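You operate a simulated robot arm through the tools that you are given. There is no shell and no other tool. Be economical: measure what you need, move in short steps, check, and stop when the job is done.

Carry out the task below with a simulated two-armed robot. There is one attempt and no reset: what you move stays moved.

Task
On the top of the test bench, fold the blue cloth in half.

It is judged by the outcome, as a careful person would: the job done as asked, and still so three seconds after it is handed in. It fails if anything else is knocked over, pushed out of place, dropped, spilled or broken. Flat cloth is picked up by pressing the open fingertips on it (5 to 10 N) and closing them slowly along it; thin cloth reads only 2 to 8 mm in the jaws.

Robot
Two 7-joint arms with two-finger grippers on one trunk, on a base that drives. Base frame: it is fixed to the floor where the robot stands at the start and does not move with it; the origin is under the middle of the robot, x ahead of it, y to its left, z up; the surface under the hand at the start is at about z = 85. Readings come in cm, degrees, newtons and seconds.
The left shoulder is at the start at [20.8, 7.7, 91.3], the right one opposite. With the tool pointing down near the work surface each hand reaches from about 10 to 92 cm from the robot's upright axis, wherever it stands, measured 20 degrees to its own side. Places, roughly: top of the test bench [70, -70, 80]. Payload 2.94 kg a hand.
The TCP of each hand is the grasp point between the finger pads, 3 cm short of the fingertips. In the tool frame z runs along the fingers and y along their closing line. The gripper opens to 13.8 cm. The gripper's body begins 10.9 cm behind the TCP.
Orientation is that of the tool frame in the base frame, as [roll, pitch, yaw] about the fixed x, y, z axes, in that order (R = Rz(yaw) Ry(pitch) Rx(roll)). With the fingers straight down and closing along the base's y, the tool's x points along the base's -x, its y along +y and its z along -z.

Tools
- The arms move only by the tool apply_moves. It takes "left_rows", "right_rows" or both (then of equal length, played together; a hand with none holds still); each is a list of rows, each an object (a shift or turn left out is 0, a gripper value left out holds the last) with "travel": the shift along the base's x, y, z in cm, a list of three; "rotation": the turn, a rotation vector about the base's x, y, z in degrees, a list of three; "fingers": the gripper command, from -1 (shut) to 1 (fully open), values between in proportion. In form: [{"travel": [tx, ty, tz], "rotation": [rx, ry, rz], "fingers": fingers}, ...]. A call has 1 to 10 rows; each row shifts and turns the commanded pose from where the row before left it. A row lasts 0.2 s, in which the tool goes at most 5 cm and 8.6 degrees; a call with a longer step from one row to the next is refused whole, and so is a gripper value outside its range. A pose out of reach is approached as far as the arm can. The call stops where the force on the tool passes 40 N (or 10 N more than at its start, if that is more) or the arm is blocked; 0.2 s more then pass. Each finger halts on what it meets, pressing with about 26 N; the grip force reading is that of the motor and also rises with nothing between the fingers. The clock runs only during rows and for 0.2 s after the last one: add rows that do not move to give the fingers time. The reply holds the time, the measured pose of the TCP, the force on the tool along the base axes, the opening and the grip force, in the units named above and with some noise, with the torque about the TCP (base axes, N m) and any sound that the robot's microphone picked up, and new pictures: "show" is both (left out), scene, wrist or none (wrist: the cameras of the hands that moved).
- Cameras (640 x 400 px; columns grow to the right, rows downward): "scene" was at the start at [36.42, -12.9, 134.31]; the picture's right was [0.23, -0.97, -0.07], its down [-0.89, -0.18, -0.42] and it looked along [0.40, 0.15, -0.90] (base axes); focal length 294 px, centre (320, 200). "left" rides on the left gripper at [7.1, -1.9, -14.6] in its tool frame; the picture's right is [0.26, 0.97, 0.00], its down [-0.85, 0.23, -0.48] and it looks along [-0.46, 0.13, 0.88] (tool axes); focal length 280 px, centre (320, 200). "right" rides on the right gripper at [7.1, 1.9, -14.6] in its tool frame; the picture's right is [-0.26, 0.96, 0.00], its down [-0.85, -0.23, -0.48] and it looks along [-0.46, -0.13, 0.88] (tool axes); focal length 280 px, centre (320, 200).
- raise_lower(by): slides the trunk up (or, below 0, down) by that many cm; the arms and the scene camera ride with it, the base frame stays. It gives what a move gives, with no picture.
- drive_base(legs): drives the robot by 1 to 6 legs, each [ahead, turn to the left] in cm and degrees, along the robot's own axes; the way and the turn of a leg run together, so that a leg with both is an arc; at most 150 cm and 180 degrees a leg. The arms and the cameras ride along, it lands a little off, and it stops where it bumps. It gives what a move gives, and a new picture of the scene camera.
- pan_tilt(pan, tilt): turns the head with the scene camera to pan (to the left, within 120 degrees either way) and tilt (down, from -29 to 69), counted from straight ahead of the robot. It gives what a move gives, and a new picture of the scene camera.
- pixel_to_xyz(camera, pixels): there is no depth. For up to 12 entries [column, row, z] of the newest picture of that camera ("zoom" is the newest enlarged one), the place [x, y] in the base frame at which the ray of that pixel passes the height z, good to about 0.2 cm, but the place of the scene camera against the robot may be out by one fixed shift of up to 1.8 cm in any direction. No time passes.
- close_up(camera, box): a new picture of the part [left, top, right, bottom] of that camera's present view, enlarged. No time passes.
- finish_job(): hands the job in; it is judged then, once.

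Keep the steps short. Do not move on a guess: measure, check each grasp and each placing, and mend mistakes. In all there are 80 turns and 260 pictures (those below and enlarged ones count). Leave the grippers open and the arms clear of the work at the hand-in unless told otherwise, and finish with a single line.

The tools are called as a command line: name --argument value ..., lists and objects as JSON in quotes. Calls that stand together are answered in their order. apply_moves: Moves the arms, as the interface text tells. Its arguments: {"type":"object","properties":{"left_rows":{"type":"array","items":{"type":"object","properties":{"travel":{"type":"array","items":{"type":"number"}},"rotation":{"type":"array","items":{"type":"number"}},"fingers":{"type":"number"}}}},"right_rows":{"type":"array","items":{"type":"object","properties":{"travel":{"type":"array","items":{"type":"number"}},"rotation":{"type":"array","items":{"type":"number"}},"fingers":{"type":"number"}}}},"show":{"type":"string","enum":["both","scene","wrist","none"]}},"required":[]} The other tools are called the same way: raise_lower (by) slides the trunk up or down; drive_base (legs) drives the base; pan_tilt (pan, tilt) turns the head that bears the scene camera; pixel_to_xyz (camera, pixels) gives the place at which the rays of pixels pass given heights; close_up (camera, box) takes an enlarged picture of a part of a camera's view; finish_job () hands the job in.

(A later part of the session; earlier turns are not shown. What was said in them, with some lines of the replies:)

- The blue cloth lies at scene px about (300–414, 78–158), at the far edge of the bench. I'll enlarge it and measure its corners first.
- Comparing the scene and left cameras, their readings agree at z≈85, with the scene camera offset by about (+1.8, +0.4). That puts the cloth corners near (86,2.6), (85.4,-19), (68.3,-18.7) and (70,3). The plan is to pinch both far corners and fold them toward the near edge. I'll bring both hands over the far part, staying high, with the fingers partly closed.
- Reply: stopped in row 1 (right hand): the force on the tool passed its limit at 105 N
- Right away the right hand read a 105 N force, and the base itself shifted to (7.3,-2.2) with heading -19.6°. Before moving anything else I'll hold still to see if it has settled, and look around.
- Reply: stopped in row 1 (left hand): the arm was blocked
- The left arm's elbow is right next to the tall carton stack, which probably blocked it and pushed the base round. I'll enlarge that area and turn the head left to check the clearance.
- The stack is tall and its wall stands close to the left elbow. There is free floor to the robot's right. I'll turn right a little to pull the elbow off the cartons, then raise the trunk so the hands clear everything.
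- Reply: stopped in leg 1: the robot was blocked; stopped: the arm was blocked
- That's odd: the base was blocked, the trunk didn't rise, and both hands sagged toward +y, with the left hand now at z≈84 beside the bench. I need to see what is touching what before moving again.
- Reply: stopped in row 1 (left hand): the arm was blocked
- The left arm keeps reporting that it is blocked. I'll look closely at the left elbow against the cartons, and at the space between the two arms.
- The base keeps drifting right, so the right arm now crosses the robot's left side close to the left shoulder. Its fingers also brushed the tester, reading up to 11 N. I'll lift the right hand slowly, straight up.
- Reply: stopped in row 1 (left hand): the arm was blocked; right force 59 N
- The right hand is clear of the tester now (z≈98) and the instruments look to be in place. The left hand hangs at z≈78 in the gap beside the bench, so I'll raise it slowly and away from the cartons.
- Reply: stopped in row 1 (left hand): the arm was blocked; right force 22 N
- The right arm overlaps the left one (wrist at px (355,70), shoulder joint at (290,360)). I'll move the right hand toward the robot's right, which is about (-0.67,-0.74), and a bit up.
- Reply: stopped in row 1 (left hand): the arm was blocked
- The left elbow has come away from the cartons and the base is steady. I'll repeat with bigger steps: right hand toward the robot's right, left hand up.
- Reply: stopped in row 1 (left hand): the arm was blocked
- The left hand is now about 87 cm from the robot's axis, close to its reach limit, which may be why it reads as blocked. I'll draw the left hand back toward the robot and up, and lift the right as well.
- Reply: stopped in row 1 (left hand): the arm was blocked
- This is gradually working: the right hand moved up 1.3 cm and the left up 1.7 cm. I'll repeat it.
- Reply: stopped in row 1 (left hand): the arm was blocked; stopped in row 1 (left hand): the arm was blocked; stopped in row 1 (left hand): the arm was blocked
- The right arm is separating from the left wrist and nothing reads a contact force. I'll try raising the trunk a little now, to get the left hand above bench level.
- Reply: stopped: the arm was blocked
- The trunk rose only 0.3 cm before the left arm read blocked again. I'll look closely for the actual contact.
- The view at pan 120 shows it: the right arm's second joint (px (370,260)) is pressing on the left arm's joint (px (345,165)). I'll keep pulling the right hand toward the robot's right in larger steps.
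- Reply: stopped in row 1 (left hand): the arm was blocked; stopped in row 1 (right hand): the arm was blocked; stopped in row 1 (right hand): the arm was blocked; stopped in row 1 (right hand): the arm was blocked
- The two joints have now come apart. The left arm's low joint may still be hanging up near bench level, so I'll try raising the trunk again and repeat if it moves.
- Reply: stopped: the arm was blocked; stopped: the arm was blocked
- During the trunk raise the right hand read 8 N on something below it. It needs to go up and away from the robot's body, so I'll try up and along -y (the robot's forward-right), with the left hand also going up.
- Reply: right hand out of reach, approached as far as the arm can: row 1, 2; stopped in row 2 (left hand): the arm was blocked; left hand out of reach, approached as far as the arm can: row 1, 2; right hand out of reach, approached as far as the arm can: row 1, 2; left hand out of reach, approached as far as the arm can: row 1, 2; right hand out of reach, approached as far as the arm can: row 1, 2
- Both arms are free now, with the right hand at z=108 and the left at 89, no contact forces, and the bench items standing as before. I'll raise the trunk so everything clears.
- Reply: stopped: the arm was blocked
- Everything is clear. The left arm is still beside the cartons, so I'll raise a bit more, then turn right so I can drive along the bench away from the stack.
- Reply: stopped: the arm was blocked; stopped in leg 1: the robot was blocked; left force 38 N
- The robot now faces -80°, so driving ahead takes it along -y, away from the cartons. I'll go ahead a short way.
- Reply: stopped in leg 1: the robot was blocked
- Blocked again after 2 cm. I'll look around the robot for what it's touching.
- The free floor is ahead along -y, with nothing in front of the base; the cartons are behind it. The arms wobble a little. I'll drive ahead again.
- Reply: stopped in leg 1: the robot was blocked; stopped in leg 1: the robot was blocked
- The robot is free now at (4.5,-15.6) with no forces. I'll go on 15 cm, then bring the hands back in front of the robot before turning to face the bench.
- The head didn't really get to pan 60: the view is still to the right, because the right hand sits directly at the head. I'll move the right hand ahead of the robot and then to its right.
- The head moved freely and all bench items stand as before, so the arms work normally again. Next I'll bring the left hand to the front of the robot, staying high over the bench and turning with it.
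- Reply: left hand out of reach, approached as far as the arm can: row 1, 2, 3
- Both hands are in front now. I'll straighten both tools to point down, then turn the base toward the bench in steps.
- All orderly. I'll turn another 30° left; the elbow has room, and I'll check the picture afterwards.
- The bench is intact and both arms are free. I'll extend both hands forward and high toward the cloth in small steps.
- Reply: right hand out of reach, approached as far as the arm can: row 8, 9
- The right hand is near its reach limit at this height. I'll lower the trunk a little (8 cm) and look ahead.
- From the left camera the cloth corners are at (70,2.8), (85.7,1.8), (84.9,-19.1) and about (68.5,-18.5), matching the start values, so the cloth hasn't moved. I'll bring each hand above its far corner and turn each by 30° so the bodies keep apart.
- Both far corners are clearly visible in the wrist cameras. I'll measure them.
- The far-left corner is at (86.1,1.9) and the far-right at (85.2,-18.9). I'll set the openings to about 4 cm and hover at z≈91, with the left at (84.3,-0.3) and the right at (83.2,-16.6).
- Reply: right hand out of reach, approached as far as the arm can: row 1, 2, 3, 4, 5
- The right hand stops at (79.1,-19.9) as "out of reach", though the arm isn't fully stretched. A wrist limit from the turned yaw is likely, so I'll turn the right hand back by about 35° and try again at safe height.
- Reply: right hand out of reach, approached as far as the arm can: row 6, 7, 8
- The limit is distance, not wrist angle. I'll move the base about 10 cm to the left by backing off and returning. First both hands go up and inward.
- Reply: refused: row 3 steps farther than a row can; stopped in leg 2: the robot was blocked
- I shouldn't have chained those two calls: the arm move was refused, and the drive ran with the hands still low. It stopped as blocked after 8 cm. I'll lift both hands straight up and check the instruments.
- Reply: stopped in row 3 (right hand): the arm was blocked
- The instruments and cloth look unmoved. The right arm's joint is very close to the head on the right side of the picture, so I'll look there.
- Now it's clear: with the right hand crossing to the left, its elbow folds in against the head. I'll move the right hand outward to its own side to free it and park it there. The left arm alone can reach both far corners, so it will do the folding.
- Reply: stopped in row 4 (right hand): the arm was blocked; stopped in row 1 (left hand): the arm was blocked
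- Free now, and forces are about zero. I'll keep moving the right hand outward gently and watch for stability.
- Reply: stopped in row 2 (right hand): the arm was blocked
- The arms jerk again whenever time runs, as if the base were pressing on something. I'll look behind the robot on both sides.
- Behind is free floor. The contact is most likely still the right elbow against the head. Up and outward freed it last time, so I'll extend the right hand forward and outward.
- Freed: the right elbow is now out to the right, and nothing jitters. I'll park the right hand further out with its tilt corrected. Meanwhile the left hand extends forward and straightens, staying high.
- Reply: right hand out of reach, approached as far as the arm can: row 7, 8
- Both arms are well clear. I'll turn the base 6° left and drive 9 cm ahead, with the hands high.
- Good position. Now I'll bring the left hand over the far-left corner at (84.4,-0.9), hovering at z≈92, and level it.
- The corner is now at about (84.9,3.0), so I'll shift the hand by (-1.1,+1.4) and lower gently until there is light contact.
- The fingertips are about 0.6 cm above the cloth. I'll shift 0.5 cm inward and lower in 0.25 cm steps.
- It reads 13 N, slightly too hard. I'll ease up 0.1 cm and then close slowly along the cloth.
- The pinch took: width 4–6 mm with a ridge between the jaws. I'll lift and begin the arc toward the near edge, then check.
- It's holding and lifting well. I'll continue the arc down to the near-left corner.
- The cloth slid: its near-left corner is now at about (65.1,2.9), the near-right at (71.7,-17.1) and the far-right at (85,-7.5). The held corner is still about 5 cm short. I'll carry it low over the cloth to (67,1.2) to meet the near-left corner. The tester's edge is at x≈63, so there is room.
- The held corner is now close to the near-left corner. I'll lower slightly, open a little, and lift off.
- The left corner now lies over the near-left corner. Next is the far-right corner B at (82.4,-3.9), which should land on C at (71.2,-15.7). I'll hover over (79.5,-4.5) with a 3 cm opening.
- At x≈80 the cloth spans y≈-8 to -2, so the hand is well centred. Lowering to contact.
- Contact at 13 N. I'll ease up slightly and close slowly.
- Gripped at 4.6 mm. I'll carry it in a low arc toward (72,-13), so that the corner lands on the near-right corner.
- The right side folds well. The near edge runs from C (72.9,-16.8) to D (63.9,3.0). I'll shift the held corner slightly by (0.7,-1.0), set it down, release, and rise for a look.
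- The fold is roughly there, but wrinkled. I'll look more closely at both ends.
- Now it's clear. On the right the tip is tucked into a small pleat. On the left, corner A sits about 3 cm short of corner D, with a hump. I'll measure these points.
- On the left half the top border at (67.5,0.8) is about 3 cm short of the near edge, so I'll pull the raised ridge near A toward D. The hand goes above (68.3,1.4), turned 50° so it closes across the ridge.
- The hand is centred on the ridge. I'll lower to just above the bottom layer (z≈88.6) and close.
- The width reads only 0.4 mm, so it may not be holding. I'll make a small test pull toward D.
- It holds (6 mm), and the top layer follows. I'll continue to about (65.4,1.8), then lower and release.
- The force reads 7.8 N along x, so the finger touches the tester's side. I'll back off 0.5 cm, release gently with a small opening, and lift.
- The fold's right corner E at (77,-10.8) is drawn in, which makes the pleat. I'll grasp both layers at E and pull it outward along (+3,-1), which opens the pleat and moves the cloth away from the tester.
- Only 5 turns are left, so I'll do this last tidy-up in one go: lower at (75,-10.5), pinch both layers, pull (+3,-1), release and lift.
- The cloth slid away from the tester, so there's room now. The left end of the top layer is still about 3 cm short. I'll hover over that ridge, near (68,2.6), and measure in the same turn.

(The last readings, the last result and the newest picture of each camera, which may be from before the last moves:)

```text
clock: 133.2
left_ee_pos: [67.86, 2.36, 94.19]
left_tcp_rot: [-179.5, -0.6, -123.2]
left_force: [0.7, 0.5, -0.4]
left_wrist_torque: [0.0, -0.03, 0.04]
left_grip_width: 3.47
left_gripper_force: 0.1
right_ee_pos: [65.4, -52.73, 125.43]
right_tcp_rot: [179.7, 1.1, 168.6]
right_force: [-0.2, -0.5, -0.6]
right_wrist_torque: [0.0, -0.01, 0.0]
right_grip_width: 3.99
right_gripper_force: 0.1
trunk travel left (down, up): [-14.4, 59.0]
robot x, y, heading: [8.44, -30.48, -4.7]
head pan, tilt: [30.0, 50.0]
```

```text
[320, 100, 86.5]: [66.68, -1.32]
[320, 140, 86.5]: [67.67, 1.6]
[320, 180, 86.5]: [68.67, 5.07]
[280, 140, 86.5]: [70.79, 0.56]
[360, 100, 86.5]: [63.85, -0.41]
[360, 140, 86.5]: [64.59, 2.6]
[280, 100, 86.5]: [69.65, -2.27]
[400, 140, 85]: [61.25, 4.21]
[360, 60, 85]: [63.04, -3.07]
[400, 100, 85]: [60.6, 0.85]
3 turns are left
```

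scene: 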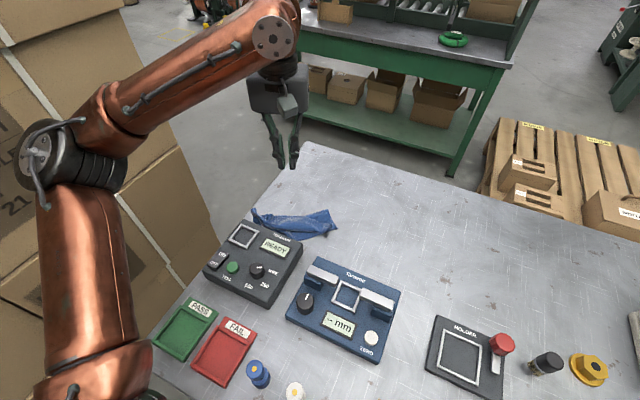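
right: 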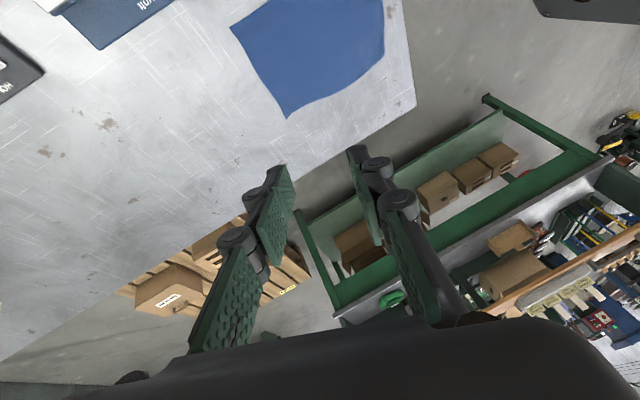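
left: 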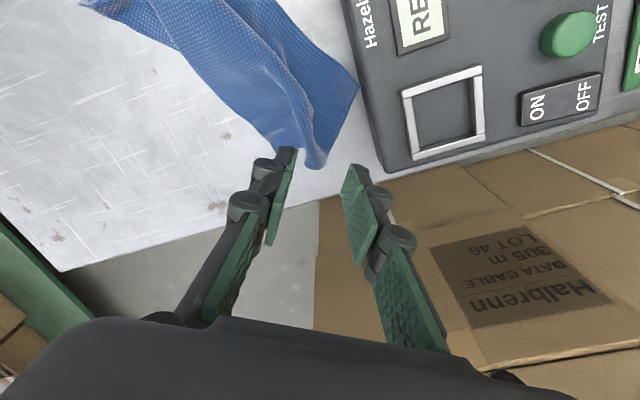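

The ridge centre is near (68.8,1.0), and corner D is near (64.1,-1.0). I'll pinch the ridge, pull it (-3,-1.3) onto D, release, lift clear and look.

apply_moves --left_rows '[{"travel": [0.45, -0.65, -1]}, {"travel": [0.45, -0.65, -1.5]}, {"travel": [0, 0, -1.5]}, {"travel": [0, 0, -1]}, {"travel": [0, 0, -0.4]}, {"fingers": -0.65}, {"fingers": -0.8}, {"fingers": -0.95}, {"fingers": -1}, {"fingers": -1}]' --show "none"

apply_moves --left_rows '[{"travel": [-0.3, -0.1, 0.7]}, {"travel": [-0.7, -0.3, 0.2]}, {"travel": [-0.7, -0.3, 0]}, {"travel": [-0.7, -0.3, 0]}, {"travel": [-0.6, -0.3, -0.3]}, {"travel": [0, 0, -0.4]}, {"fingers": -0.93}, {"fingers": -0.86}, {"travel": [0.1, 0, 0.5]}, {"travel": [0, 0, 2]}]' --show "none"

apply_moves --left_rows '[{"travel": [0, 0, 4]}, {"travel": [1, 0, 4], "rotation": [0, 0, -8]}, {"travel": [2, -1, 4], "rotation": [0, 0, -8], "fingers": 0}, {"travel": [2, -1, 3], "rotation": [0, 0, -8], "fingers": 0.5}, {"travel": [2, -1, 2], "rotation": [0, 0, -8], "fingers": 1}, {"travel": [2, 0, 2], "fingers": 1}, {"fingers": 1}]' --right_rows '[{"fingers": 0}, {"fingers": 1}, {"fingers": 1}, {"fingers": 1}, {"fingers": 1}, {"fingers": 1}, {"fingers": 1}]' --show "both"

close_up --camera "scene" --box '[230, 170, 370, 260]'

```text
clock: 135.4
left_ee_pos: [69.05, 1.28, 88.7]
left_tcp_rot: [-179.5, -0.3, -123.3]
left_force: [0.2, -0.1, -1.8]
left_wrist_torque: [-0.06, -0.02, -0.04]
left_grip_width: 0.14
left_gripper_force: 19.6
right_ee_pos: [65.33, -52.68, 125.38]
right_tcp_rot: [179.8, 1.0, 168.4]
right_force: [0.1, -0.2, -0.1]
right_wrist_torque: [-0.03, 0.02, -0.02]
right_grip_width: 4.01
right_gripper_force: 0.0
trunk travel left (down, up): [-14.4, 59.0]
robot x, y, heading: [8.62, -30.34, -4.7]
head pan, tilt: [30.0, 50.0]
```

```text
clock: 137.7
left_ee_pos: [66.11, -0.16, 91.59]
left_tcp_rot: [-179.6, -0.5, -123.3]
left_force: [0.0, -0.4, -0.1]
left_wrist_torque: [-0.02, 0.02, 0.01]
left_grip_width: 0.96
left_gripper_force: 0.0
right_ee_pos: [65.3, -52.86, 125.44]
right_tcp_rot: [179.8, 1.1, 168.6]
right_force: [0.1, -0.7, 0.1]
right_wrist_torque: [0.0, 0.0, -0.02]
right_grip_width: 4.0
right_gripper_force: 0.0
trunk travel left (down, up): [-14.4, 59.0]
robot x, y, heading: [8.34, -30.41, -4.5]
head pan, tilt: [30.0, 50.0]
```

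```text
clock: 139.2
left_ee_pos: [74.83, -3.23, 110.74]
left_tcp_rot: [-179.7, -0.2, -155.3]
left_force: [0.2, -0.6, -1.2]
left_wrist_torque: [0.03, -0.03, 0.01]
left_grip_width: 11.45
left_gripper_force: 0.2
right_ee_pos: [65.31, -52.68, 125.41]
right_tcp_rot: [179.8, 1.1, 168.5]
right_force: [0.7, 0.3, -0.8]
right_wrist_torque: [0.04, -0.02, -0.05]
right_grip_width: 13.81
right_gripper_force: 0.1
trunk travel left (down, up): [-14.4, 59.0]
robot x, y, heading: [8.51, -30.51, -4.8]
head pan, tilt: [30.0, 50.0]
```

scene: 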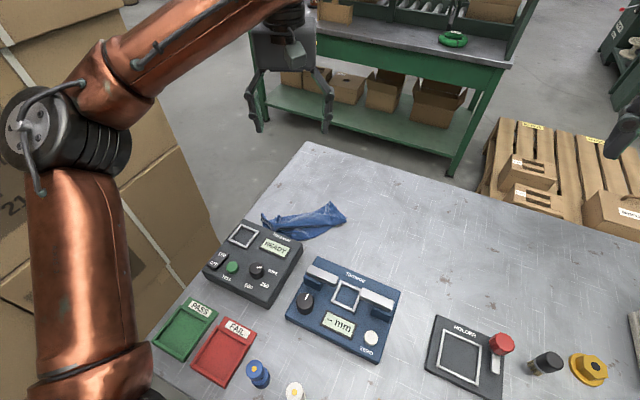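
right: 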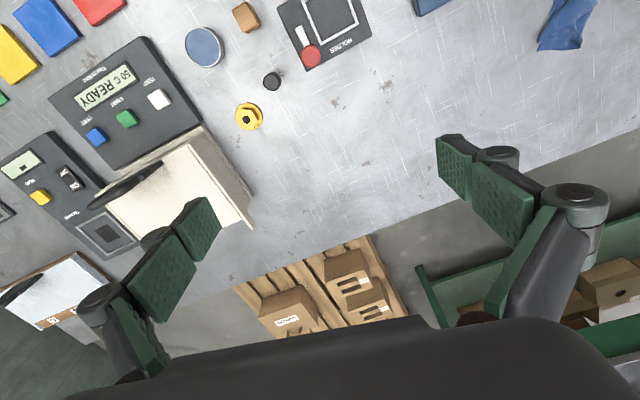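
left: 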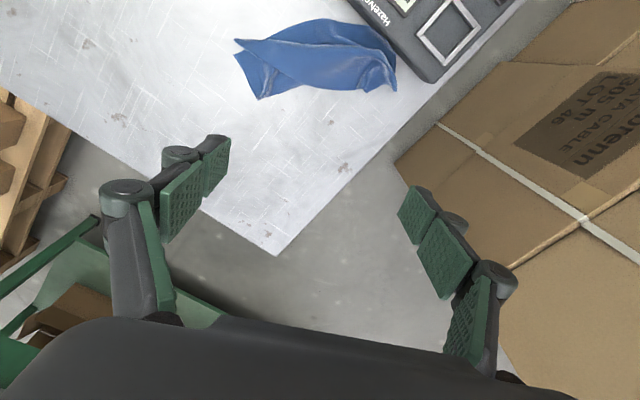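

```text
4.44 times, centred on (300, 215) of scene
2 turns are left
```

zoom: 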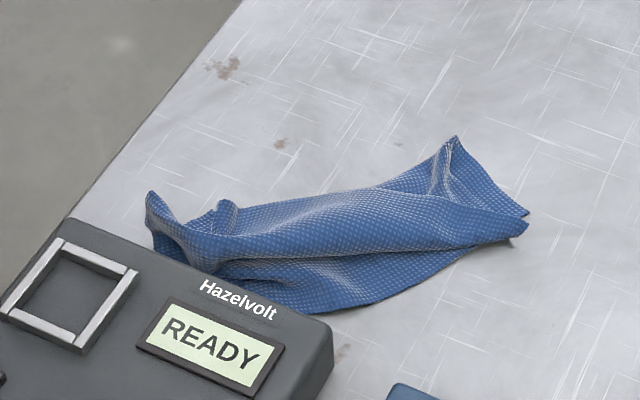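

The cloth is folded over on itself lengthwise, with some wrinkles. The grippers are open and clear, and nothing else on the bench looks knocked over or out of place. With the turns almost used up, I'm handing the job in.

finish_job

```text
The job is handed in.
```

I folded the blue cloth roughly in half on the bench, but the fold is untidy: it is wrinkled, the layers don't line up well, and one end lies right beside the Hazelvolt tester. The robot also bumped the cartons and the tester on the way. In the last pictures nothing on the bench looked moved or knocked over, and I didn't check the cartons closely. The tester's display changed to READY during the work, so I may have pressed a switch.
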